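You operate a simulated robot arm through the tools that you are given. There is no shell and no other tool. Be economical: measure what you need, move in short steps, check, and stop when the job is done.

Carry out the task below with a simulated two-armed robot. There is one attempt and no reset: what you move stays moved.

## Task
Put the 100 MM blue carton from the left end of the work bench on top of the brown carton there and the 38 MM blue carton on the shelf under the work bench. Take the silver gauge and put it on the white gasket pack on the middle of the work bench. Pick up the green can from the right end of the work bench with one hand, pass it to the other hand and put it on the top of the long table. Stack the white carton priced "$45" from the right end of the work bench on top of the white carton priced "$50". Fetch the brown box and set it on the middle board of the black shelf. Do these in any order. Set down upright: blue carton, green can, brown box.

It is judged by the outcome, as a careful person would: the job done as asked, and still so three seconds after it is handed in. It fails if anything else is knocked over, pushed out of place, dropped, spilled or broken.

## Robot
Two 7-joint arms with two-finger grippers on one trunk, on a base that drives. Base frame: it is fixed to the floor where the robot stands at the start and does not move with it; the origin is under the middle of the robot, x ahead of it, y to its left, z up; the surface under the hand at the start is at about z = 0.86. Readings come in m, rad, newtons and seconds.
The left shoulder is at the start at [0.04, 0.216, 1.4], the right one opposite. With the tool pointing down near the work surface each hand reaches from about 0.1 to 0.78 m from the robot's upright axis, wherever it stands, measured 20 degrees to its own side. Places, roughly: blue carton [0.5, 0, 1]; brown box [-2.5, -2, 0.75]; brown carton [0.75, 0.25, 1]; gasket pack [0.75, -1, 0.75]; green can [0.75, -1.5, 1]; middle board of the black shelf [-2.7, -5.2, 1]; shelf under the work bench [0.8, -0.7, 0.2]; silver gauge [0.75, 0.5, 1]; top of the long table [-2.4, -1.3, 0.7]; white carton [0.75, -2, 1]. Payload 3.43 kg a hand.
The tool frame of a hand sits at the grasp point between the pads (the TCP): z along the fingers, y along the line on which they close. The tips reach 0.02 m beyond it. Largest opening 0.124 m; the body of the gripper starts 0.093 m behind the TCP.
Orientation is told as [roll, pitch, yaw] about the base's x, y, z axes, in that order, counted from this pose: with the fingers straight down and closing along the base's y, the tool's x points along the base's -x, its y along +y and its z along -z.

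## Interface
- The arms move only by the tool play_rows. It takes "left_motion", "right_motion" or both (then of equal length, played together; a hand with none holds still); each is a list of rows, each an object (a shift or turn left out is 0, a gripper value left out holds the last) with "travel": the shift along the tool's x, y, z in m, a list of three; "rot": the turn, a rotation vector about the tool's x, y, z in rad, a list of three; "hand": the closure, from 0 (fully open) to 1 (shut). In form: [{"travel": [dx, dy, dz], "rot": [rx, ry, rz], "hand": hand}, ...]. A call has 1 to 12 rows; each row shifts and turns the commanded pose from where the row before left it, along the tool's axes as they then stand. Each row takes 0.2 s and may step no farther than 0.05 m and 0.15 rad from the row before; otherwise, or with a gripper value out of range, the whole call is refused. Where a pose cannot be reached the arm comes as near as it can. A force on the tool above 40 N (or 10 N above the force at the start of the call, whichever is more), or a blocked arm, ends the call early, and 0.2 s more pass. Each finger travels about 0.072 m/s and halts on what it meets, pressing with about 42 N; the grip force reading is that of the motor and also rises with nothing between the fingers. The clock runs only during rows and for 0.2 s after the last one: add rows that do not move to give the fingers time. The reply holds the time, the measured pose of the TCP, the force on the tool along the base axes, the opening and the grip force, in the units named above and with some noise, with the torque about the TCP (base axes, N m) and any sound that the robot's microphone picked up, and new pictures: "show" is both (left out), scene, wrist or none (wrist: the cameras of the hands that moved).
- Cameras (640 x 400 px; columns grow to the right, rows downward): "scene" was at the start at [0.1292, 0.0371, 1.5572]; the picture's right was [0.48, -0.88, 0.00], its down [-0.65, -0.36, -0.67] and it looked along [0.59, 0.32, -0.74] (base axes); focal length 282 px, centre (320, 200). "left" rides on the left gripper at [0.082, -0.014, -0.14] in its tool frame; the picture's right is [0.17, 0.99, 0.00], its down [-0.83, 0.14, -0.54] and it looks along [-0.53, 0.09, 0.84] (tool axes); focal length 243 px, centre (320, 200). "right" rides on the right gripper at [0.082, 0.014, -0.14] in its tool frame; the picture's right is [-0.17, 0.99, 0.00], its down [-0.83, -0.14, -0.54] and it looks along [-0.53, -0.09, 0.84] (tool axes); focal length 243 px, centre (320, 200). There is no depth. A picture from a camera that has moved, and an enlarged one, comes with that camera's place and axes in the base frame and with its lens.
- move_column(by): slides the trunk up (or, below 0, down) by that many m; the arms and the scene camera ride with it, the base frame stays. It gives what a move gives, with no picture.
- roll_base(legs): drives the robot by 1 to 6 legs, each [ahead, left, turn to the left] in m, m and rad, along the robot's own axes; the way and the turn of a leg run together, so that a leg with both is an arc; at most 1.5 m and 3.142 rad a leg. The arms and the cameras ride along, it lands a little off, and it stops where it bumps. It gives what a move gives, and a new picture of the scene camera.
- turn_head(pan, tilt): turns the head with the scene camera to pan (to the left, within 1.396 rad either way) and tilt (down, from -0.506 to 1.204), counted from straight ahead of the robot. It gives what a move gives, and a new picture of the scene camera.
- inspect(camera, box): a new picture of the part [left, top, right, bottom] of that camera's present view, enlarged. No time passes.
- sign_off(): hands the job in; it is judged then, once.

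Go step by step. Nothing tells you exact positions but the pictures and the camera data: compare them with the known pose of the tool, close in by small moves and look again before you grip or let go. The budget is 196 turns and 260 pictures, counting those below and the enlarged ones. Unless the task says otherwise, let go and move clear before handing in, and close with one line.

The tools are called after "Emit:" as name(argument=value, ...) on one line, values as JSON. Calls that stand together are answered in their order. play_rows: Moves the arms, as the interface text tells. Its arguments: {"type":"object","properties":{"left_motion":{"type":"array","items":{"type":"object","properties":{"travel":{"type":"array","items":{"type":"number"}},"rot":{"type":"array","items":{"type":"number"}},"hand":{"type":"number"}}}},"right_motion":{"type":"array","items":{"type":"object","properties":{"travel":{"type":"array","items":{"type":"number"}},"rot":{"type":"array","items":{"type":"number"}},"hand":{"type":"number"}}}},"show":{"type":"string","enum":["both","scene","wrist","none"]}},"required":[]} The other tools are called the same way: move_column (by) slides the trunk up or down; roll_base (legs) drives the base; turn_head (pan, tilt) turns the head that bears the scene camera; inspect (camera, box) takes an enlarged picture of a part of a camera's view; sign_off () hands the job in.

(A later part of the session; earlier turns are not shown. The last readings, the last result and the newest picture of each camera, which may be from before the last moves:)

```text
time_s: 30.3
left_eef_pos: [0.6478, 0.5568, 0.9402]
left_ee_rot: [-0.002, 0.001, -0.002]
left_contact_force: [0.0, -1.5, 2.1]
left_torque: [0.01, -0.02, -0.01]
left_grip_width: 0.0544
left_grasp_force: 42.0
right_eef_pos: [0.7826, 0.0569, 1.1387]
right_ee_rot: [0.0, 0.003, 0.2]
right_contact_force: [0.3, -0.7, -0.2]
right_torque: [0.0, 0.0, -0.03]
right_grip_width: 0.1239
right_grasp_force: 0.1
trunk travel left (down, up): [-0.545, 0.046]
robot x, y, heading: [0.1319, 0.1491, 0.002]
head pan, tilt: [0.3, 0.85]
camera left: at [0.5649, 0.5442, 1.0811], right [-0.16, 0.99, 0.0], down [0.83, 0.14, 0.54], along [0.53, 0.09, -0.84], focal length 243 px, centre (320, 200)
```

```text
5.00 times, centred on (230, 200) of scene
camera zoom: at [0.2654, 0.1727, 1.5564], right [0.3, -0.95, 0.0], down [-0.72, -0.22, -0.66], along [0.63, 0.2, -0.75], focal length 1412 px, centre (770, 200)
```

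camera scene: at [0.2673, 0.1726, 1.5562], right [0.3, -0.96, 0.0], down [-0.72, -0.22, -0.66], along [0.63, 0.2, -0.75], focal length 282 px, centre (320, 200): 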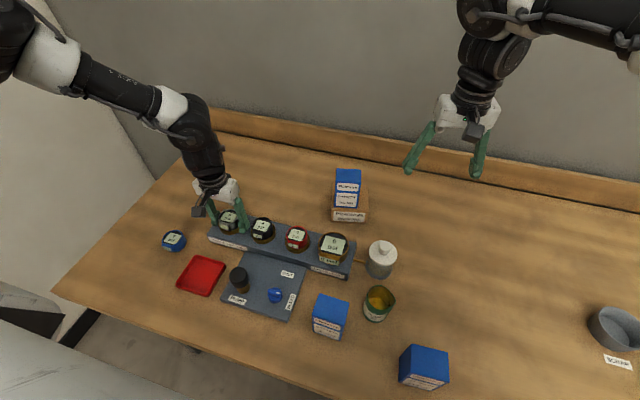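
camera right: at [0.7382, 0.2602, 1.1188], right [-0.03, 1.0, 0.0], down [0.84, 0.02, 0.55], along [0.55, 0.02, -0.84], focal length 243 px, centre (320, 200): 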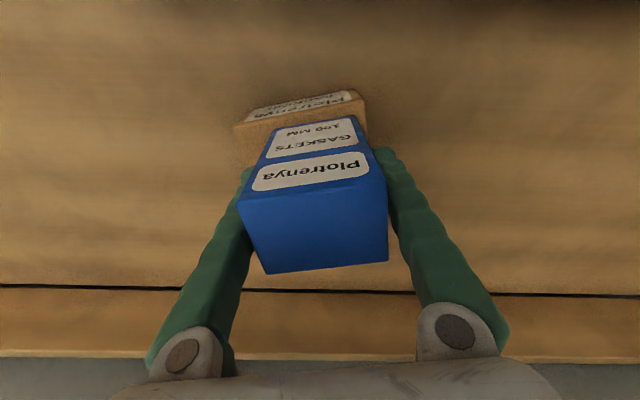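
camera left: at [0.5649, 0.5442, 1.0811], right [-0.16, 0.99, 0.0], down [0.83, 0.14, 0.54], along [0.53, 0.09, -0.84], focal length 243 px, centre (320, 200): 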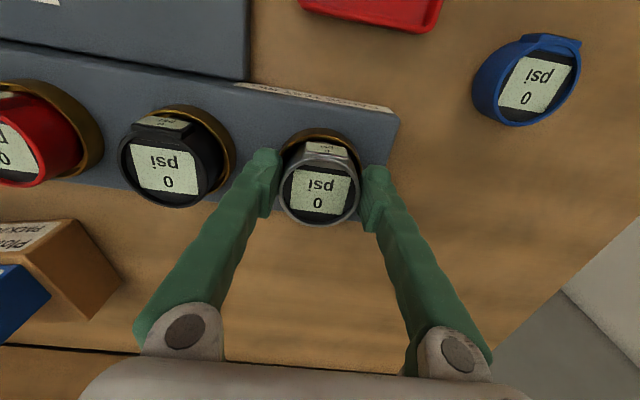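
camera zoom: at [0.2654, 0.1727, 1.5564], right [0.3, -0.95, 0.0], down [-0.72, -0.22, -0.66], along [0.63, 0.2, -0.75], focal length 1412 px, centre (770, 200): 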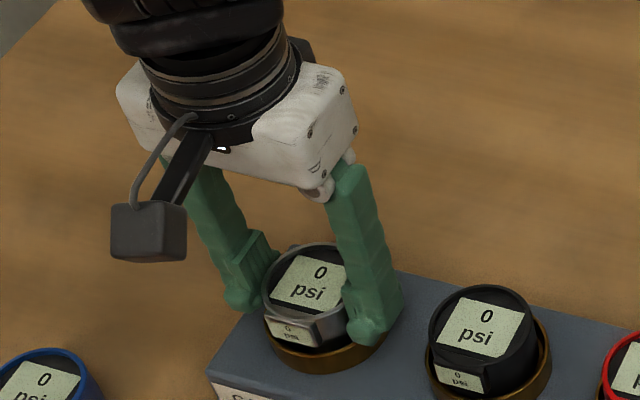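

The gauge is now gripped at 0.054. I'll lift it.

Emit:
play_rows(left_motion=[{"travel": [0, 0, -0.01]}, {"travel": [0, 0, -0.02]}, {"travel": [0, 0, -0.04]}, {"travel": [0, 0, -0.05]}, {"travel": [0, 0, -0.05]}, {"travel": [0, 0, -0.03]}])

```text
time_s: 31.7
left_eef_pos: [0.6453, 0.559, 1.1401]
left_ee_rot: [-0.004, 0.003, -0.003]
left_contact_force: [-0.8, -0.7, -1.9]
left_torque: [0.01, 0.0, 0.02]
left_grip_width: 0.0542
left_grasp_force: 41.7
right_eef_pos: [0.783, 0.0565, 1.1403]
right_ee_rot: [0.0, 0.003, 0.201]
right_contact_force: [0.3, -0.4, 0.6]
right_torque: [-0.04, 0.0, 0.02]
right_grip_width: 0.124
right_grasp_force: 0.1
trunk travel left (down, up): [-0.545, 0.046]
robot x, y, heading: [0.1303, 0.15, 0.001]
head pan, tilt: [0.3, 0.85]
camera scene: at [0.2651, 0.1726, 1.5564], right [0.3, -0.95, 0.0], down [-0.72, -0.22, -0.66], along [0.63, 0.2, -0.75], focal length 282 px, centre (320, 200)
camera left: at [0.5629, 0.5455, 1.2806], right [-0.16, 0.99, 0.0], down [0.83, 0.14, 0.54], along [0.53, 0.09, -0.84], focal length 243 px, centre (320, 200)
```

scene: 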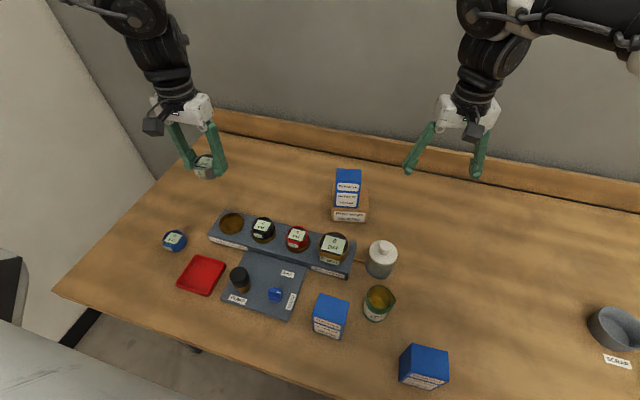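
left: 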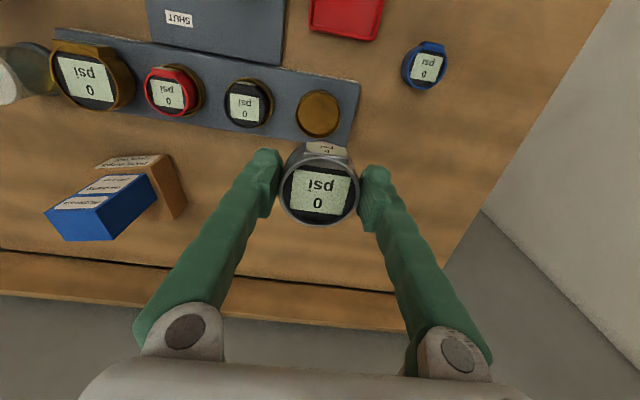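

Gauge in hand. I'll back off from the bench and drive right toward the middle, looking as I arrive.

Emit:
roll_base(legs=[[-0.15, 0, 0], [0, -1.1, 0]])

```text
time_s: 47.9
left_eef_pos: [0.4982, -0.561, 1.1402]
left_ee_rot: [-0.003, -0.002, -0.021]
left_contact_force: [0.3, 0.4, -1.0]
left_torque: [0.0, -0.01, -0.02]
left_grip_width: 0.0544
left_grasp_force: 42.3
right_eef_pos: [0.6237, -1.0666, 1.1402]
right_ee_rot: [-0.001, 0.003, 0.178]
right_contact_force: [-0.1, -0.3, 0.1]
right_torque: [0.02, 0.02, 0.0]
right_grip_width: 0.1241
right_grasp_force: 0.0
trunk travel left (down, up): [-0.545, 0.046]
robot x, y, heading: [-0.0268, -0.9591, -0.017]
head pan, tilt: [0.3, 0.85]
camera scene: at [0.1087, -0.9387, 1.5564], right [0.28, -0.96, 0.0], down [-0.72, -0.21, -0.66], along [0.63, 0.18, -0.75], focal length 282 px, centre (320, 200)
```

scene: 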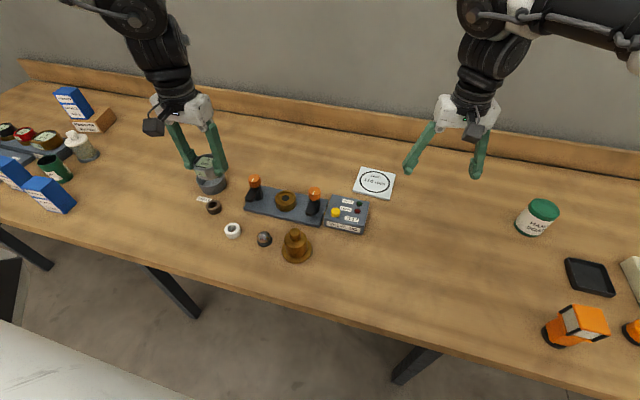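

The gasket pack is at about (0.824, -0.928). I'll check the bench legs near the base before driving closer.

Emit:
turn_head(pan=-0.2, tilt=1.2)

```text
time_s: 48.8
left_eef_pos: [0.4977, -0.5607, 1.1404]
left_ee_rot: [-0.005, 0.002, -0.024]
left_contact_force: [-0.3, -0.7, -1.7]
left_torque: [-0.02, 0.02, 0.02]
left_grip_width: 0.0545
left_grasp_force: 42.5
right_eef_pos: [0.6249, -1.066, 1.14]
right_ee_rot: [0.0, 0.003, 0.178]
right_contact_force: [-0.1, 0.1, -0.4]
right_torque: [0.03, -0.04, 0.04]
right_grip_width: 0.1238
right_grasp_force: 0.0
trunk travel left (down, up): [-0.545, 0.046]
robot x, y, heading: [-0.0273, -0.9614, -0.029]
head pan, tilt: [-0.201, 1.201]
camera scene: at [0.0881, -0.9726, 1.5327], right [-0.22, -0.98, 0.0], down [-0.91, 0.2, -0.36], along [0.35, -0.08, -0.93], focal length 282 px, centre (320, 200)
```

scene: 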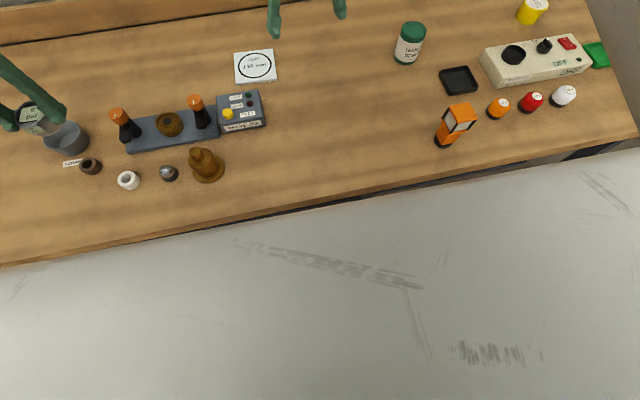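

The base hides the legs, but it previously passed at this depth beside a leg. I'll drive right, correct the heading, then go forward in between.

Emit:
roll_base(legs=[[0, -0.25, 0.03], [0.16, 0, 0]])

Emit:
turn_head(pan=0.2, tilt=0.85)

```text
time_s: 54.0
left_eef_pos: [0.6397, -0.7967, 1.1418]
left_ee_rot: [-0.004, -0.001, 0.007]
left_contact_force: [0.0, -0.2, -1.4]
left_torque: [-0.05, -0.05, -0.06]
left_grip_width: 0.0542
left_grasp_force: 42.0
right_eef_pos: [0.7807, -1.2967, 1.1417]
right_ee_rot: [-0.003, 0.002, 0.209]
right_contact_force: [0.0, 0.1, 0.3]
right_torque: [0.02, -0.01, -0.01]
right_grip_width: 0.124
right_grasp_force: 0.0
trunk travel left (down, up): [-0.545, 0.046]
robot x, y, heading: [0.1299, -1.2076, 0.006]
head pan, tilt: [-0.201, 1.201]
camera scene: at [0.2418, -1.2202, 1.533], right [-0.19, -0.98, 0.0], down [-0.91, 0.18, -0.36], along [0.36, -0.07, -0.93], focal length 282 px, centre (320, 200)
```

scene: 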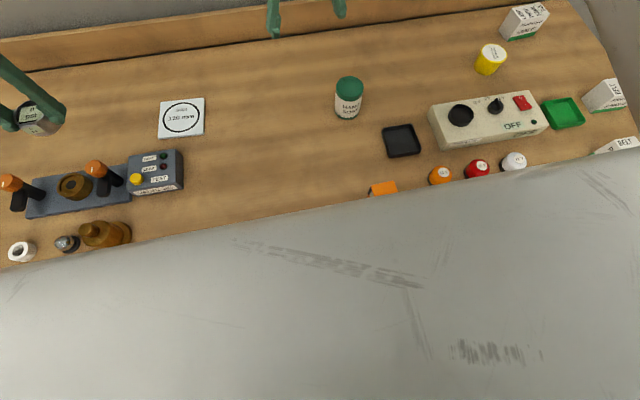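

```text
time_s: 54.8
left_eef_pos: [0.642, -0.7964, 1.139]
left_ee_rot: [-0.003, 0.001, 0.007]
left_contact_force: [0.2, 0.7, -2.0]
left_torque: [-0.01, 0.02, 0.0]
left_grip_width: 0.0544
left_grasp_force: 42.0
right_eef_pos: [0.7836, -1.2979, 1.1394]
right_ee_rot: [0.0, 0.003, 0.21]
right_contact_force: [0.4, -0.3, 0.3]
right_torque: [0.0, -0.01, 0.0]
right_grip_width: 0.1242
right_grasp_force: 0.1
trunk travel left (down, up): [-0.545, 0.046]
robot x, y, heading: [0.1258, -1.2092, 0.004]
head pan, tilt: [0.201, 0.85]
camera scene: at [0.2671, -1.1932, 1.5562], right [0.21, -0.98, 0.0], down [-0.74, -0.16, -0.66], along [0.64, 0.14, -0.75], focal length 282 px, centre (320, 200)
```

scene: 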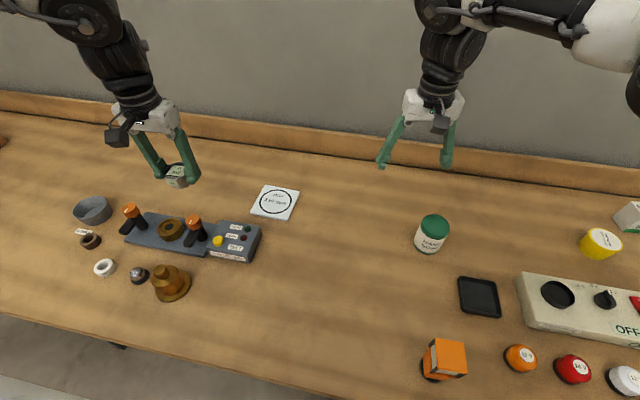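

The gasket pack is confirmed at (0.823, -0.928). I'll move the left hand over it and part way down.

Emit:
play_rows(left_motion=[{"travel": [-0.036, -0.0263, 0]}, {"travel": [-0.036, -0.0263, 0]}, {"travel": [-0.036, -0.0263, 0]}, {"travel": [-0.036, -0.0263, 0]}, {"travel": [-0.036, -0.0263, 0]}, {"travel": [0, 0, 0.05]}, {"travel": [0, 0, 0.05]}, {"travel": [0, 0, 0.05]}, {"travel": [0, 0, 0.02]}, {}])

Emit:
inspect(camera="scene", box=[210, 140, 350, 240])

```text
time_s: 57.0
left_eef_pos: [0.7193, -0.8498, 0.9728]
left_ee_rot: [-0.007, -0.001, 0.006]
left_contact_force: [0.0, -0.4, -1.9]
left_torque: [0.0, 0.0, 0.01]
left_grip_width: 0.0545
left_grasp_force: 41.7
left hand out of reach, approached as far as the arm can: row 3, 4, 5, 8, 9
right_eef_pos: [0.784, -1.2981, 1.1393]
right_ee_rot: [-0.001, 0.004, 0.209]
right_contact_force: [0.1, 0.4, 0.0]
right_torque: [0.03, 0.01, 0.02]
right_grip_width: 0.1242
right_grasp_force: 0.0
trunk travel left (down, up): [-0.545, 0.046]
robot x, y, heading: [0.1308, -1.2088, 0.009]
head pan, tilt: [0.201, 0.85]
camera scene: at [0.2661, -1.1936, 1.5564], right [0.21, -0.98, 0.0], down [-0.73, -0.16, -0.66], along [0.65, 0.14, -0.75], focal length 282 px, centre (320, 200)
camera left: at [0.6359, -0.8637, 1.1121], right [-0.17, 0.98, -0.01], down [0.83, 0.15, 0.54], along [0.53, 0.09, -0.84], focal length 243 px, centre (320, 200)
```

scene: 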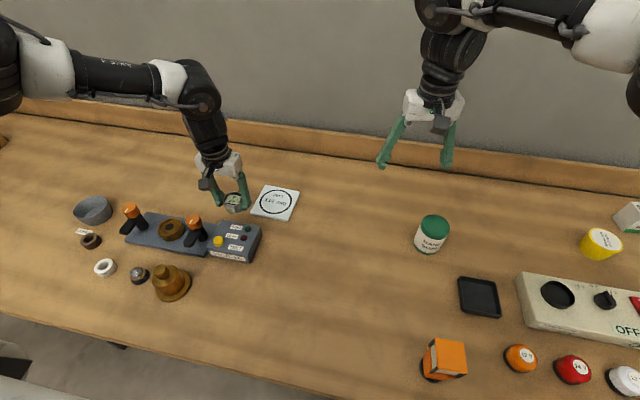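
left: 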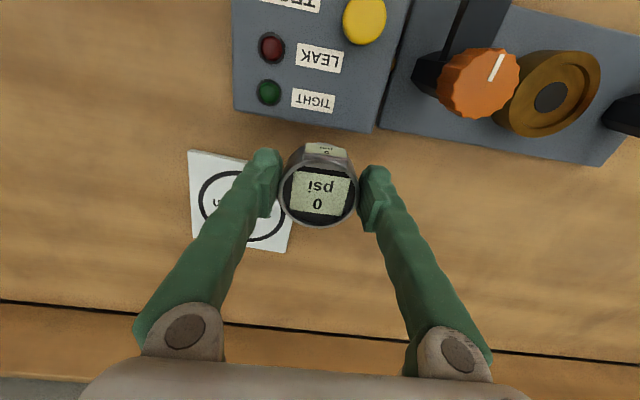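

```text
4.00 times, centred on (280, 190) of scene
camera zoom: at [0.2661, -1.1936, 1.5564], right [0.21, -0.98, 0.0], down [-0.73, -0.16, -0.66], along [0.65, 0.14, -0.75], focal length 1129 px, centre (480, 240)
```

zoom: 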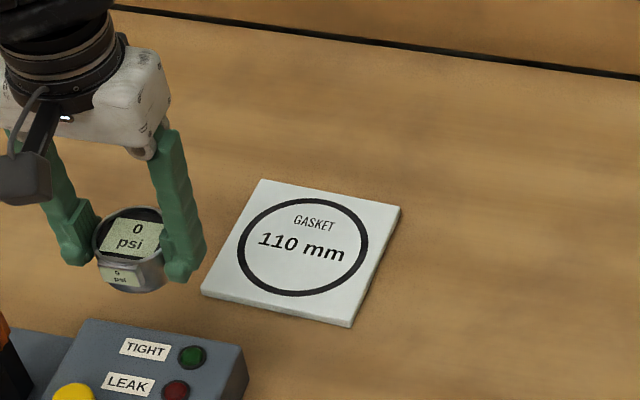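

The arm stalled short at x 0.72. I'll try extending straight ahead from here.

Emit:
play_rows(left_motion=[{"travel": [-0.03, 0, -0.01]}, {"travel": [-0.03, 0, -0.01]}, {"travel": [-0.03, 0, 0]}, {"travel": [0, -0.03, 0]}, {"travel": [0, -0.03, 0]}, {}], show="none")

```text
time_s: 58.4
left_eef_pos: [0.7307, -0.8686, 1.0245]
left_ee_rot: [-0.006, -0.002, 0.007]
left_contact_force: [0.5, 0.3, -1.1]
left_torque: [-0.02, -0.02, 0.0]
left_grip_width: 0.0543
left_grasp_force: 42.0
left hand out of reach, approached as far as the arm can: row 1, 2, 3, 4, 5
right_eef_pos: [0.7835, -1.2956, 1.1397]
right_ee_rot: [0.0, 0.003, 0.208]
right_contact_force: [-0.3, 0.5, -0.9]
right_torque: [-0.02, -0.02, -0.05]
right_grip_width: 0.1241
right_grasp_force: 0.0
trunk travel left (down, up): [-0.545, 0.046]
robot x, y, heading: [0.1298, -1.2133, 0.013]
head pan, tilt: [0.201, 0.85]
```

I'll try turning the left wrist (the gauge doesn't mind), which may free a limited joint.

Emit:
play_rows(left_motion=[{"rot": [0, 0, 0.14]}, {"rot": [0, 0, 0.14]}, {"rot": [0, 0, 0.14]}, {"travel": [-0.03, 0, 0]}, {"travel": [-0.03, 0, 0]}, {"travel": [-0.03, 0, 0]}, {}], show="none")

```text
time_s: 60.0
left_eef_pos: [0.7406, -0.8627, 1.0468]
left_ee_rot: [-0.002, -0.003, -0.413]
left_contact_force: [0.1, 0.4, -1.5]
left_torque: [-0.03, 0.01, -0.01]
left_grip_width: 0.0543
left_grasp_force: 41.4
left hand out of reach, approached as far as the arm can: row 4, 5, 6
right_eef_pos: [0.783, -1.2967, 1.1401]
right_ee_rot: [-0.001, 0.005, 0.211]
right_contact_force: [0.0, 1.0, 0.1]
right_torque: [-0.02, -0.02, 0.0]
right_grip_width: 0.124
right_grasp_force: 0.1
trunk travel left (down, up): [-0.545, 0.046]
robot x, y, heading: [0.1265, -1.2107, 0.01]
head pan, tilt: [0.201, 0.85]
```

The left arm's elbow is limiting it in this direction. Turning the base right will put the pack on the left arm's side, well within its proven reach.

Emit:
play_rows(left_motion=[{"rot": [0, 0, -0.14], "travel": [0.02, 0, -0.03]}, {"rot": [0, 0, -0.14], "travel": [0.02, 0, -0.03]}, {"rot": [0, 0, -0.14], "travel": [0.02, 0, 0]}, {}], show="none")

Emit:
roll_base(legs=[[0, 0, -0.45]])

```text
time_s: 61.0
left_eef_pos: [0.6837, -0.8457, 1.1051]
left_ee_rot: [-0.003, 0.003, 0.008]
left_contact_force: [0.5, 0.1, -1.9]
left_torque: [-0.01, 0.02, -0.03]
left_grip_width: 0.0544
left_grasp_force: 41.9
right_eef_pos: [0.7826, -1.2972, 1.1387]
right_ee_rot: [0.001, 0.004, 0.208]
right_contact_force: [0.7, 0.1, -0.8]
right_torque: [0.05, 0.0, 0.01]
right_grip_width: 0.124
right_grasp_force: 0.1
trunk travel left (down, up): [-0.545, 0.046]
robot x, y, heading: [0.1301, -1.209, 0.009]
head pan, tilt: [0.201, 0.85]
```

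```text
time_s: 63.1
left_eef_pos: [0.7855, -1.1184, 1.1032]
left_ee_rot: [-0.003, 0.002, -0.434]
left_contact_force: [-0.2, 0.8, -1.6]
left_torque: [0.03, 0.0, 0.01]
left_grip_width: 0.0544
left_grasp_force: 41.7
right_eef_pos: [0.6835, -1.5675, 1.1399]
right_ee_rot: [0.001, 0.004, -0.234]
right_contact_force: [-0.1, 0.5, -0.1]
right_torque: [-0.04, 0.0, -0.02]
right_grip_width: 0.1238
right_grasp_force: 0.1
trunk travel left (down, up): [-0.545, 0.046]
robot x, y, heading: [0.1312, -1.2111, -0.437]
head pan, tilt: [0.201, 0.85]
camera scene: at [0.2602, -1.2534, 1.5564], right [-0.23, -0.97, 0.0], down [-0.73, 0.17, -0.66], along [0.64, -0.15, -0.75], focal length 282 px, centre (320, 200)
```

scene: 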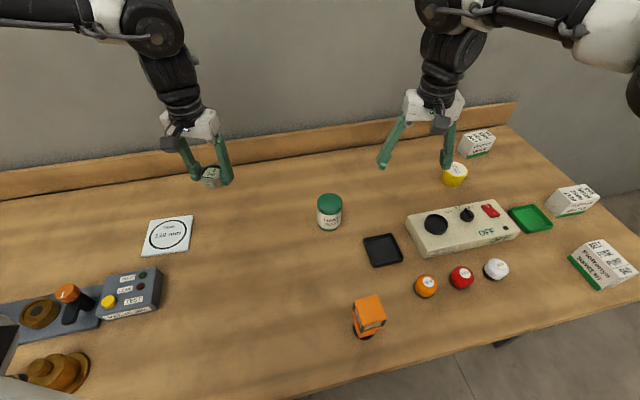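

Now the pack lies to the hand's left. I'll move there and lower part way.

Emit:
play_rows(left_motion=[{"travel": [0.0115, 0.047, 0]}, {"travel": [0.0115, 0.047, 0]}, {"travel": [0.0115, 0.047, 0]}, {"travel": [0.0115, 0.047, 0]}, {"travel": [0, 0, 0.05]}, {"travel": [0, 0, 0.05]}, {"travel": [0, 0, 0.04]}, {}])

Emit:
inspect(camera="scene", box=[100, 170, 240, 270])

```text
time_s: 64.9
left_eef_pos: [0.8234, -0.9303, 0.9631]
left_ee_rot: [-0.003, -0.002, -0.435]
left_contact_force: [0.0, 0.8, -1.8]
left_torque: [0.02, -0.01, 0.0]
left_grip_width: 0.0545
left_grasp_force: 42.1
right_eef_pos: [0.6824, -1.569, 1.1398]
right_ee_rot: [0.0, 0.002, -0.234]
right_contact_force: [-0.2, 0.5, -0.3]
right_torque: [0.02, 0.0, 0.0]
right_grip_width: 0.1241
right_grasp_force: 0.0
trunk travel left (down, up): [-0.545, 0.046]
robot x, y, heading: [0.1282, -1.2124, -0.43]
head pan, tilt: [0.201, 0.85]
camera scene: at [0.2597, -1.2539, 1.5565], right [-0.23, -0.97, 0.0], down [-0.73, 0.17, -0.66], along [0.64, -0.15, -0.75], focal length 282 px, centre (320, 200)
camera left: at [0.743, -0.907, 1.1026], right [0.27, 0.96, 0.0], down [0.81, -0.22, 0.54], along [0.52, -0.15, -0.84], focal length 243 px, centre (320, 200)
```

scene: 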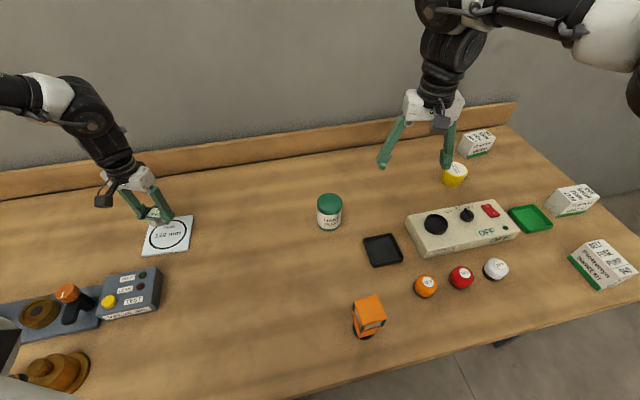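
left: 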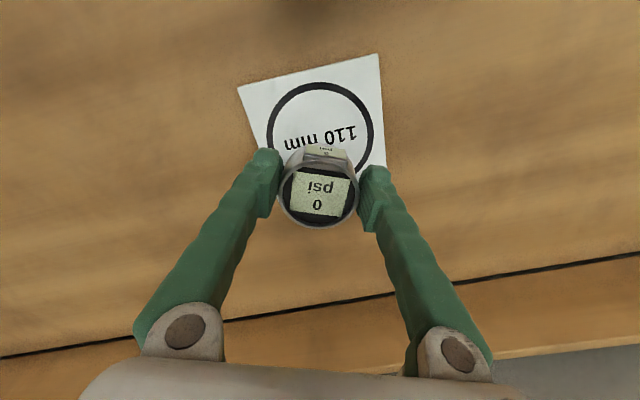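

```text
4.00 times, centred on (170, 220) of scene
camera zoom: at [0.2597, -1.2539, 1.5565], right [-0.23, -0.97, 0.0], down [-0.73, 0.17, -0.66], along [0.64, -0.15, -0.75], focal length 1129 px, centre (920, 120)
```

zoom: 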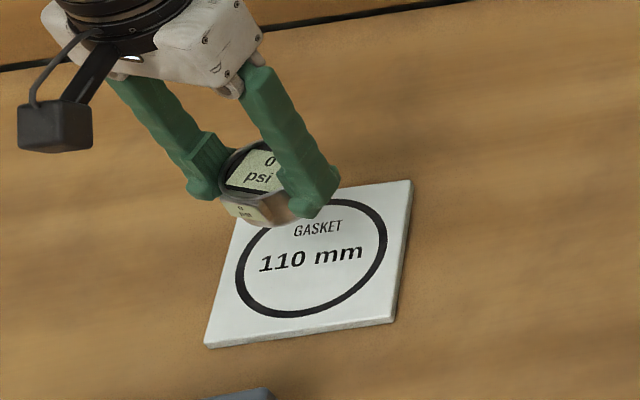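

The gauge is over the pack. I'll lower it in small steps to feel for contact.

Emit:
play_rows(left_motion=[{"travel": [0.006, -0.002, 0.02]}, {"travel": [0, 0, 0.015]}, {"travel": [0, 0, 0.005]}, {}])

Emit:
inspect(camera="scene", box=[120, 180, 220, 250])

```text
time_s: 65.9
left_eef_pos: [0.8173, -0.9291, 0.9246]
left_ee_rot: [-0.004, 0.0, -0.434]
left_contact_force: [-0.1, -0.1, -1.8]
left_torque: [0.0, 0.0, 0.0]
left_grip_width: 0.0546
left_grasp_force: 42.1
right_eef_pos: [0.6819, -1.5682, 1.1381]
right_ee_rot: [0.0, 0.003, -0.234]
right_contact_force: [0.0, -0.2, -0.3]
right_torque: [0.01, 0.01, -0.01]
right_grip_width: 0.1238
right_grasp_force: 0.1
trunk travel left (down, up): [-0.545, 0.046]
robot x, y, heading: [0.1302, -1.2082, -0.435]
head pan, tilt: [0.201, 0.85]
camera scene: at [0.2601, -1.2535, 1.5564], right [-0.23, -0.97, 0.0], down [-0.73, 0.17, -0.66], along [0.64, -0.15, -0.75], focal length 282 px, centre (320, 200)
camera left: at [0.7363, -0.9057, 1.0642], right [0.27, 0.96, 0.0], down [0.81, -0.22, 0.54], along [0.52, -0.15, -0.84], focal length 243 px, centre (320, 200)
```

scene: 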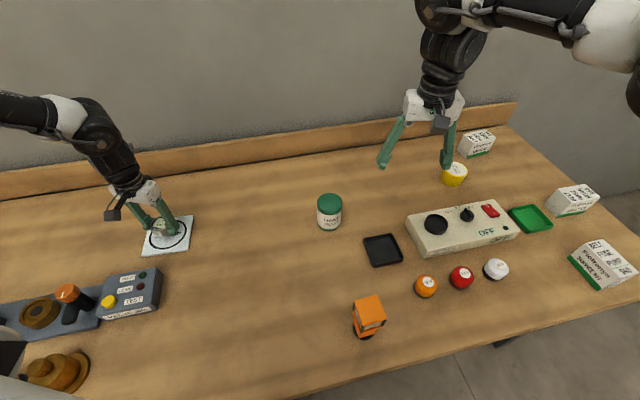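
left: 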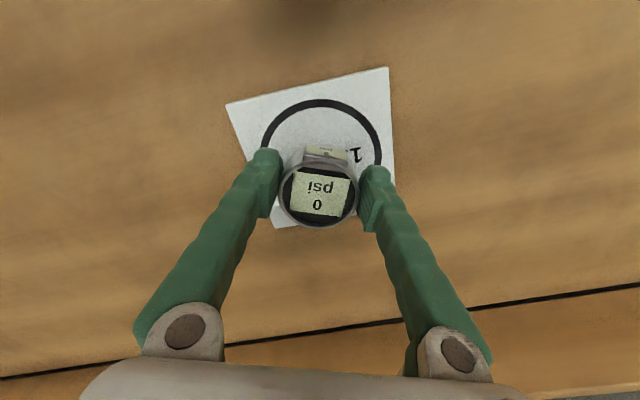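

```text
5.71 times, centred on (170, 215) of scene
camera zoom: at [0.2601, -1.2535, 1.5564], right [-0.23, -0.97, 0.0], down [-0.73, 0.17, -0.66], along [0.64, -0.15, -0.75], focal length 1613 px, centre (1177, 114)
```

zoom: 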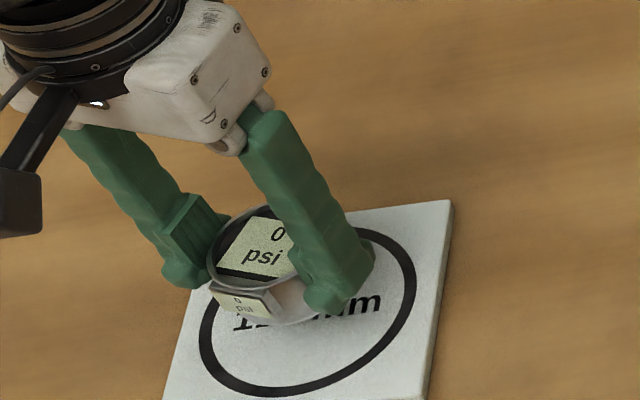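

Nearly there and centred on the circle; continuing down in small steps.

Emit:
play_rows(left_motion=[{"travel": [0, 0, 0.005]}, {"travel": [0, 0, 0.005]}, {"travel": [0, 0, 0.003]}, {"travel": [0, 0, 0.003]}, {}], show="none")

Emit:
inspect(camera="scene", box=[120, 180, 220, 250])

```text
time_s: 67.1
left_eef_pos: [0.8158, -0.9288, 0.9071]
left_ee_rot: [-0.002, 0.001, -0.434]
left_contact_force: [-0.1, 0.2, -0.5]
left_torque: [0.01, 0.04, 0.04]
left_grip_width: 0.0545
left_grasp_force: 42.7
right_eef_pos: [0.6824, -1.5688, 1.1389]
right_ee_rot: [0.0, 0.004, -0.233]
right_contact_force: [-0.4, 0.0, 0.8]
right_torque: [0.0, -0.01, 0.0]
right_grip_width: 0.1241
right_grasp_force: 0.1
trunk travel left (down, up): [-0.545, 0.046]
robot x, y, heading: [0.1307, -1.2085, -0.436]
head pan, tilt: [0.201, 0.85]
```

```text
5.71 times, centred on (170, 215) of scene
camera zoom: at [0.2602, -1.2537, 1.5564], right [-0.23, -0.97, 0.0], down [-0.73, 0.17, -0.66], along [0.64, -0.15, -0.75], focal length 1613 px, centre (1177, 114)
```

zoom: 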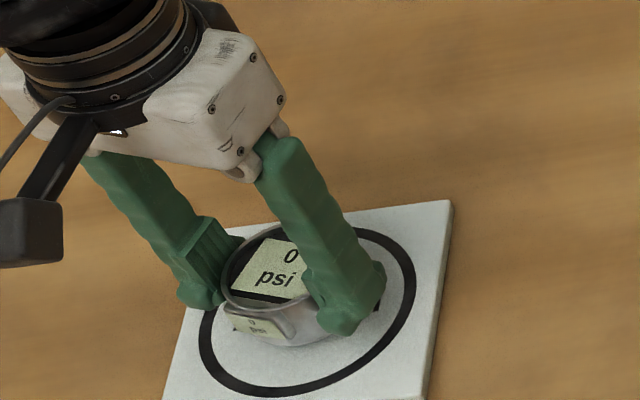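

Emit:
play_rows(left_motion=[{"travel": [0, 0, 0.003]}, {"travel": [0, 0, 0.002]}, {}], show="none")

```text
time_s: 67.9
left_eef_pos: [0.8156, -0.929, 0.9056]
left_ee_rot: [-0.003, -0.004, -0.434]
left_contact_force: [-0.1, 4.8, 20.3]
left_torque: [0.15, 0.23, -0.03]
left_grip_width: 0.0545
left_grasp_force: 42.0
right_eef_pos: [0.6806, -1.5685, 1.141]
right_ee_rot: [0.001, 0.001, -0.232]
right_contact_force: [0.5, -0.2, -0.2]
right_torque: [-0.01, 0.01, -0.01]
right_grip_width: 0.1241
right_grasp_force: 0.1
trunk travel left (down, up): [-0.545, 0.046]
robot x, y, heading: [0.1309, -1.2061, -0.434]
head pan, tilt: [0.201, 0.85]
```

Firm contact on the pack. I'll ease off, release and rise.

Emit:
play_rows(left_motion=[{"travel": [0, 0, -0.003]}, {"hand": 0.45}, {"hand": 0.3}, {"hand": 0.3}, {"travel": [0, 0, -0.03]}, {"travel": [0, 0, -0.05]}, {"travel": [0, 0, -0.05]}, {"travel": [0, 0, -0.05]}, {"travel": [0, 0, -0.03]}], show="scene")

Emit:
inspect(camera="scene", box=[120, 180, 220, 250])

Emit:
inspect(camera="scene", box=[300, 170, 440, 270])

Emit:
inspect(camera="scene", box=[420, 110, 640, 300])

```text
time_s: 69.9
left_eef_pos: [0.8149, -0.9278, 1.1175]
left_ee_rot: [-0.003, 0.002, -0.434]
left_contact_force: [0.4, 0.3, -1.2]
left_torque: [-0.01, 0.0, -0.02]
left_grip_width: 0.087
left_grasp_force: 0.1
right_eef_pos: [0.6829, -1.5688, 1.1403]
right_ee_rot: [0.001, 0.003, -0.233]
right_contact_force: [0.0, -0.2, 0.9]
right_torque: [0.0, 0.02, 0.03]
right_grip_width: 0.1239
right_grasp_force: 0.1
trunk travel left (down, up): [-0.545, 0.046]
robot x, y, heading: [0.1305, -1.2114, -0.432]
head pan, tilt: [0.201, 0.85]
camera scene: at [0.2591, -1.254, 1.5564], right [-0.23, -0.97, 0.0], down [-0.73, 0.17, -0.66], along [0.64, -0.15, -0.75], focal length 282 px, centre (320, 200)
```

scene: 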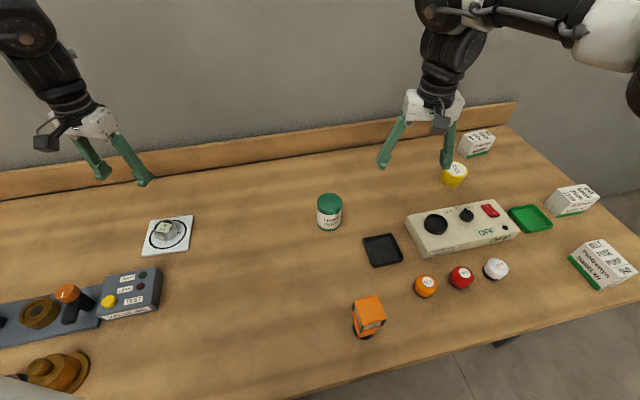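

```text
5.71 times, centred on (170, 215) of scene
camera zoom: at [0.2591, -1.254, 1.5564], right [-0.23, -0.97, 0.0], down [-0.73, 0.17, -0.66], along [0.64, -0.15, -0.75], focal length 1613 px, centre (1177, 114)
```

zoom: 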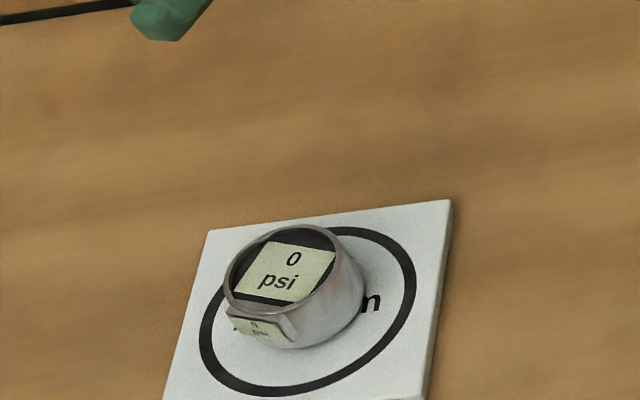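

```text
4.00 times, centred on (370, 220) of scene
camera zoom: at [0.2591, -1.254, 1.5564], right [-0.23, -0.97, 0.0], down [-0.73, 0.17, -0.66], along [0.64, -0.15, -0.75], focal length 1129 px, centre (120, 120)
```

zoom: 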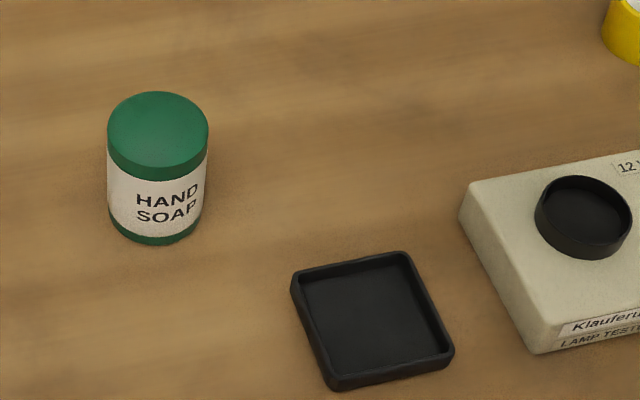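

```text
2.11 times, centred on (530, 205) of scene
camera zoom: at [0.2591, -1.254, 1.5564], right [-0.23, -0.97, 0.0], down [-0.73, 0.17, -0.66], along [0.64, -0.15, -0.75], focal length 594 px, centre (-122, 190)
```

zoom: 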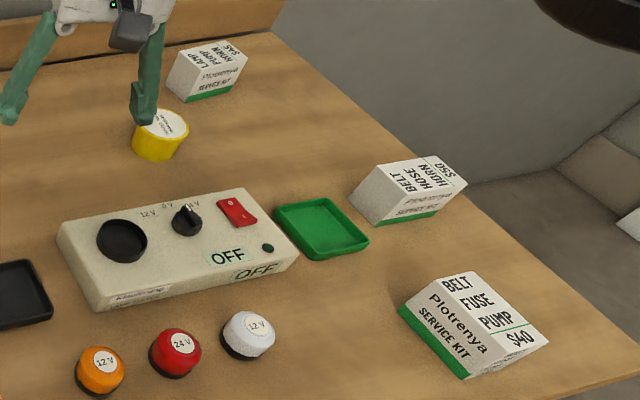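

The gauge sits flat on the pack. On the right are three white cartons: one at the back priced maybe $45, one at $50 and one at $40. I'll square up and drive right to check them.

Emit:
roll_base(legs=[[0, 0, 0.435], [-0.12, 0, 0], [0, -0.53, 0], [0.14, 0, 0]])

Emit:
turn_head(pan=-0.35, tilt=0.75)

Emit:
inspect(camera="scene", box=[300, 80, 520, 220])

```text
time_s: 81.2
left_eef_pos: [0.6498, -1.1974, 1.1187]
left_ee_rot: [-0.003, -0.003, -0.012]
left_contact_force: [-0.5, 0.1, 0.3]
left_torque: [-0.02, -0.04, 0.02]
left_grip_width: 0.0868
left_grasp_force: 0.1
right_eef_pos: [0.7925, -1.8365, 1.1422]
right_ee_rot: [0.001, 0.001, 0.193]
right_contact_force: [-0.4, -0.1, 0.3]
right_torque: [0.01, -0.06, 0.03]
right_grip_width: 0.1242
right_grasp_force: 0.1
trunk travel left (down, up): [-0.545, 0.046]
robot x, y, heading: [0.1429, -1.7352, -0.008]
head pan, tilt: [0.201, 0.85]
camera scene: at [0.2772, -1.723, 1.5568], right [0.19, -0.98, 0.0], down [-0.74, -0.14, -0.66], along [0.65, 0.13, -0.75], focal length 282 px, centre (320, 200)
```

scene: 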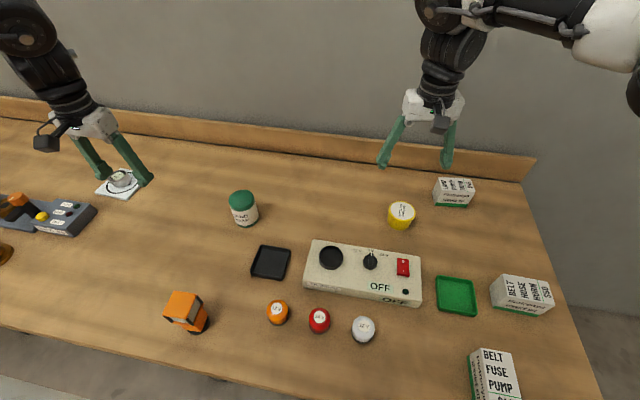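

```text
time_s: 82.1
left_eef_pos: [0.6532, -1.1971, 1.117]
left_ee_rot: [-0.003, 0.001, -0.01]
left_contact_force: [-1.0, -0.5, 0.3]
left_torque: [0.0, 0.01, 0.02]
left_grip_width: 0.0866
left_grasp_force: 0.0
right_eef_pos: [0.7959, -1.8365, 1.1395]
right_ee_rot: [-0.002, 0.005, 0.193]
right_contact_force: [-0.6, 0.1, -0.4]
right_torque: [0.01, 0.0, -0.05]
right_grip_width: 0.1242
right_grasp_force: 0.1
trunk travel left (down, up): [-0.545, 0.046]
robot x, y, heading: [0.1443, -1.7377, -0.009]
head pan, tilt: [-0.351, 0.75]
camera scene: at [0.2816, -1.7669, 1.5644], right [-0.35, -0.94, 0.0], down [-0.64, 0.24, -0.73], along [0.68, -0.26, -0.68], focal length 282 px, centre (320, 200)
```

scene: 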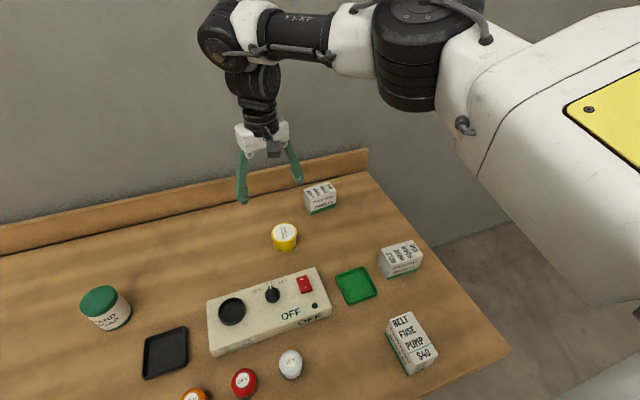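

```text
2.86 times, centred on (410, 150) of scene
camera zoom: at [0.2816, -1.7669, 1.5644], right [-0.35, -0.94, 0.0], down [-0.64, 0.24, -0.73], along [0.68, -0.26, -0.68], focal length 807 px, centre (63, 343)
```

zoom: 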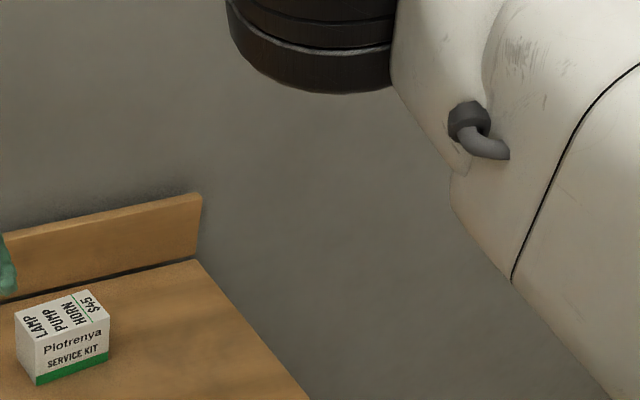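

The back carton is $45 ("LAMP PUMP HORN"). I'll measure both cartons more closely.

Emit:
inspect(camera="scene", box=[280, 165, 360, 225])

Emit:
inspect(camera="scene", box=[360, 225, 440, 285])

```text
6.67 times, centred on (320, 195) of scene
camera zoom: at [0.2816, -1.7669, 1.5644], right [-0.35, -0.94, 0.0], down [-0.64, 0.24, -0.73], along [0.68, -0.26, -0.68], focal length 1882 px, centre (320, 233)
```

zoom: 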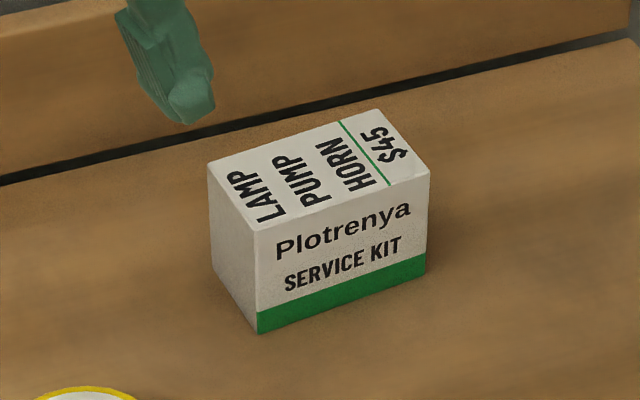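

```text
6.67 times, centred on (400, 255) of scene
camera zoom: at [0.2816, -1.7669, 1.5644], right [-0.35, -0.94, 0.0], down [-0.64, 0.24, -0.73], along [0.68, -0.26, -0.68], focal length 1882 px, centre (-213, -167)
```

zoom: 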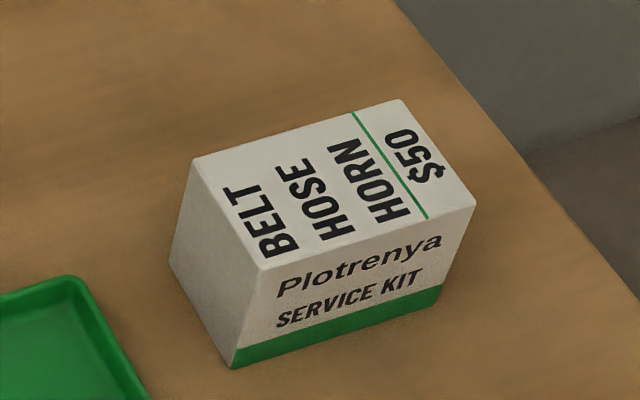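

Measured: $45 carton centre (0.961, -2.022), 0.10 × 0.054 × 0.072 m; $50 near (0.64, -2.15). To reach the far one I'll shift right and turn left so the right shoulder leads.

Emit:
roll_base(legs=[[-0.12, 0, 0], [0, -0.18, 0], [0.12, 0, 0], [0, 0, 0.5]])

Emit:
turn_head(pan=-0.85, tilt=0.7)

```text
time_s: 89.0
left_eef_pos: [0.3366, -1.1999, 1.1177]
left_ee_rot: [-0.005, 0.002, 0.485]
left_contact_force: [-0.4, 0.1, 0.1]
left_torque: [0.03, -0.03, -0.04]
left_grip_width: 0.0868
left_grasp_force: 0.1
right_eef_pos: [0.7657, -1.6935, 1.1413]
right_ee_rot: [0.001, 0.004, 0.686]
right_contact_force: [0.0, 0.4, -0.6]
right_torque: [-0.02, 0.03, 0.03]
right_grip_width: 0.124
right_grasp_force: 0.1
trunk travel left (down, up): [-0.545, 0.046]
robot x, y, heading: [0.1424, -1.9149, 0.491]
head pan, tilt: [-0.351, 0.75]
camera scene: at [0.2806, -1.8777, 1.5644], right [0.14, -0.99, 0.0], down [-0.68, -0.09, -0.73], along [0.72, 0.1, -0.68], focal length 282 px, centre (320, 200)
```

scene: 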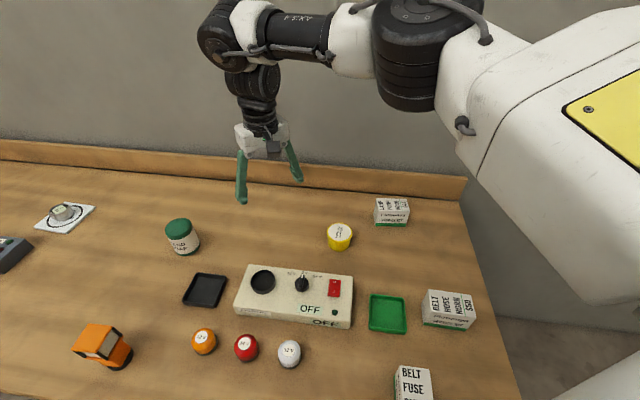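

```text
time_s: 89.9
left_eef_pos: [0.3363, -1.1983, 1.117]
left_ee_rot: [-0.005, -0.001, 0.487]
left_contact_force: [-0.3, -0.5, -0.8]
left_torque: [-0.03, 0.0, 0.04]
left_grip_width: 0.0867
left_grasp_force: 0.0
right_eef_pos: [0.7653, -1.6928, 1.1409]
right_ee_rot: [0.0, 0.004, 0.687]
right_contact_force: [0.0, 1.0, 0.2]
right_torque: [-0.01, 0.0, -0.03]
right_grip_width: 0.1241
right_grasp_force: 0.1
trunk travel left (down, up): [-0.545, 0.046]
robot x, y, heading: [0.1464, -1.9159, 0.488]
head pan, tilt: [-0.85, 0.7]
camera scene: at [0.2778, -1.9188, 1.5686], right [-0.35, -0.94, 0.0], down [-0.6, 0.23, -0.76], along [0.72, -0.27, -0.64], focal length 282 px, centre (320, 200)
```

scene: 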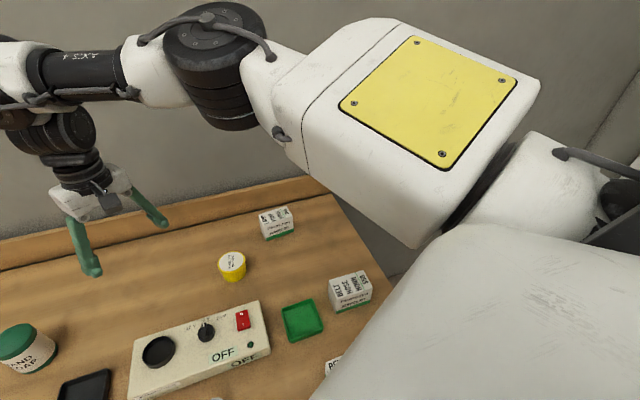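

I'll turn the wrist to match the carton and move the right hand above it.

Emit:
play_rows(right_motion=[{"rot": [0, 0, 0.1418]}, {"rot": [0, 0, 0.1418]}, {"rot": [0, 0, 0.1418]}, {"rot": [0, 0, 0.1418]}, {"travel": [0, -0.05, 0]}, {"travel": [0, -0.05, 0]}, {"travel": [0, -0.05, 0]}, {"travel": [-0.02, -0.045, 0]}, {"travel": [-0.034, -0.036, 0]}, {"travel": [-0.034, -0.036, 0]}, {"travel": [-0.034, -0.036, 0]}, {"travel": [-0.033, -0.036, 0]}], show="wrist")

Emit:
turn_head(pan=-0.5, tilt=0.7)

```text
time_s: 92.5
left_eef_pos: [0.3378, -1.1973, 1.1165]
left_ee_rot: [-0.004, 0.002, 0.487]
left_contact_force: [0.0, -0.2, 0.7]
left_torque: [-0.02, 0.03, -0.02]
left_grip_width: 0.0867
left_grasp_force: 0.1
right_eef_pos: [0.9605, -2.0133, 1.1374]
right_ee_rot: [-0.002, 0.003, 0.121]
right_contact_force: [0.8, -0.1, -0.1]
right_torque: [0.02, 0.0, 0.0]
right_grip_width: 0.124
right_grasp_force: 0.0
trunk travel left (down, up): [-0.545, 0.046]
robot x, y, heading: [0.1473, -1.919, 0.489]
head pan, tilt: [-0.85, 0.7]
camera right: at [0.8791, -2.0086, 1.2786], right [0.04, 1.0, 0.0], down [0.84, -0.04, 0.54], along [0.54, -0.03, -0.84], focal length 243 px, centre (320, 200)
```

right: 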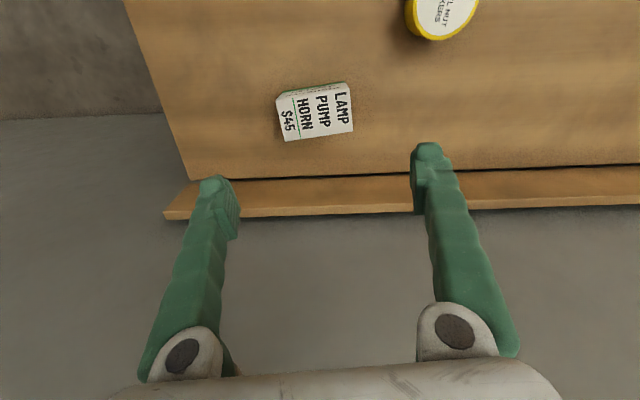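

```text
time_s: 93.3
left_eef_pos: [0.3359, -1.2, 1.1165]
left_ee_rot: [-0.003, 0.001, 0.485]
left_contact_force: [0.2, -0.2, -0.1]
left_torque: [0.0, 0.01, -0.02]
left_grip_width: 0.0867
left_grasp_force: 0.1
right_eef_pos: [0.9591, -2.0115, 1.1401]
right_ee_rot: [-0.002, 0.002, 0.121]
right_contact_force: [0.5, 0.8, -0.7]
right_torque: [-0.01, 0.02, 0.01]
right_grip_width: 0.1238
right_grasp_force: 0.1
trunk travel left (down, up): [-0.545, 0.046]
robot x, y, heading: [0.1502, -1.9178, 0.486]
head pan, tilt: [-0.499, 0.7]
camera scene: at [0.283, -1.8898, 1.5687], right [-0.01, -1.0, 0.0], down [-0.64, 0.01, -0.77], along [0.77, -0.01, -0.64], focal length 282 px, centre (320, 200)
```

scene: 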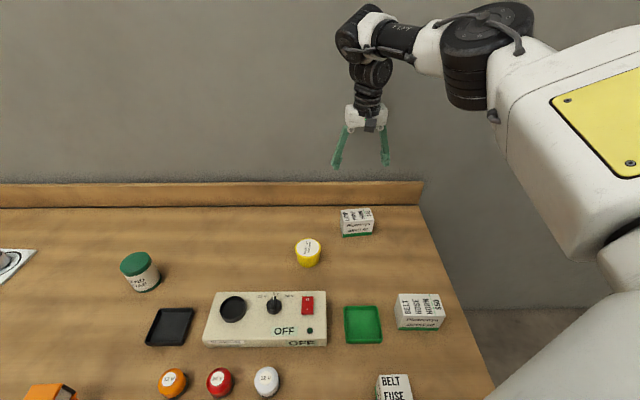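

Reached. I'll nudge 8 mm right and descend to just above the carton, then check.

Emit:
play_rows(right_motion=[{"travel": [0, -0.007, 0.05]}, {"travel": [0, 0, 0.05]}, {"travel": [0, 0, 0.05]}, {"travel": [0, 0, 0.025]}, {}], show="wrist")

Emit:
inspect(camera="scene", box=[310, 150, 430, 250])

```text
refused: row 1 steps farther than a row can; nothing moved
```

```text
4.00 times, centred on (370, 200) of scene
camera zoom: at [0.283, -1.8898, 1.5687], right [-0.01, -1.0, 0.0], down [-0.64, 0.01, -0.77], along [0.77, -0.01, -0.64], focal length 1129 px, centre (120, 200)
```

zoom: 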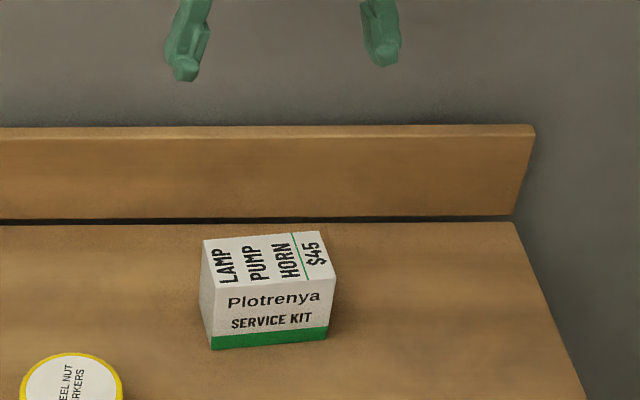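

Emit:
play_rows(right_motion=[{"travel": [0, -0.007, 0.045]}, {"travel": [0, 0, 0.05]}, {"travel": [0, 0, 0.05]}, {"travel": [0, 0, 0.025]}, {}], show="wrist")

Emit:
inspect(camera="scene", box=[310, 150, 430, 250])

```text
time_s: 94.5
left_eef_pos: [0.3351, -1.1994, 1.1175]
left_ee_rot: [-0.003, 0.001, 0.485]
left_contact_force: [0.1, -0.1, -0.6]
left_torque: [0.06, 0.01, 0.02]
left_grip_width: 0.0869
left_grasp_force: 0.1
right_eef_pos: [0.9606, -2.0203, 0.9698]
right_ee_rot: [-0.002, 0.001, 0.121]
right_contact_force: [0.3, -0.4, 0.2]
right_torque: [0.01, 0.02, 0.01]
right_grip_width: 0.1242
right_grasp_force: 0.0
trunk travel left (down, up): [-0.545, 0.046]
robot x, y, heading: [0.1447, -1.9186, 0.491]
head pan, tilt: [-0.499, 0.7]
camera right: at [0.8783, -2.0173, 1.1101], right [0.05, 1.0, 0.0], down [0.84, -0.04, 0.54], along [0.54, -0.03, -0.84], focal length 243 px, centre (320, 200)
```

right: 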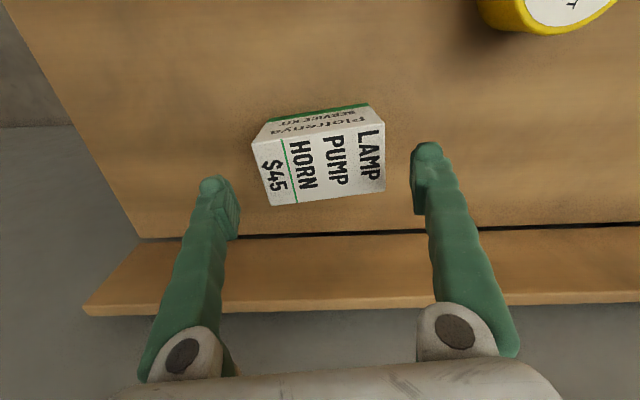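

```text
4.00 times, centred on (370, 200) of scene
camera zoom: at [0.2829, -1.8903, 1.5688], right [-0.01, -1.0, 0.0], down [-0.64, 0.01, -0.77], along [0.77, -0.01, -0.64], focal length 1129 px, centre (120, 200)
```

zoom: 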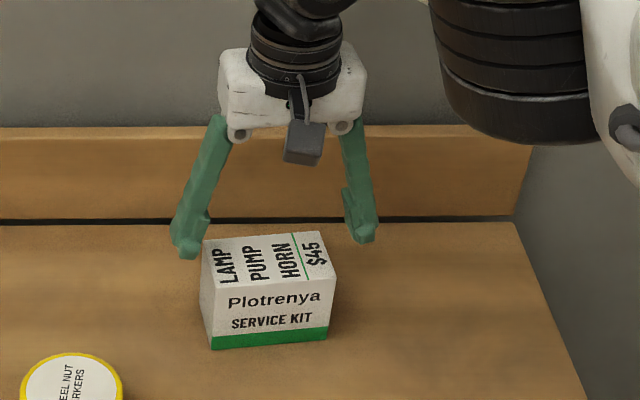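

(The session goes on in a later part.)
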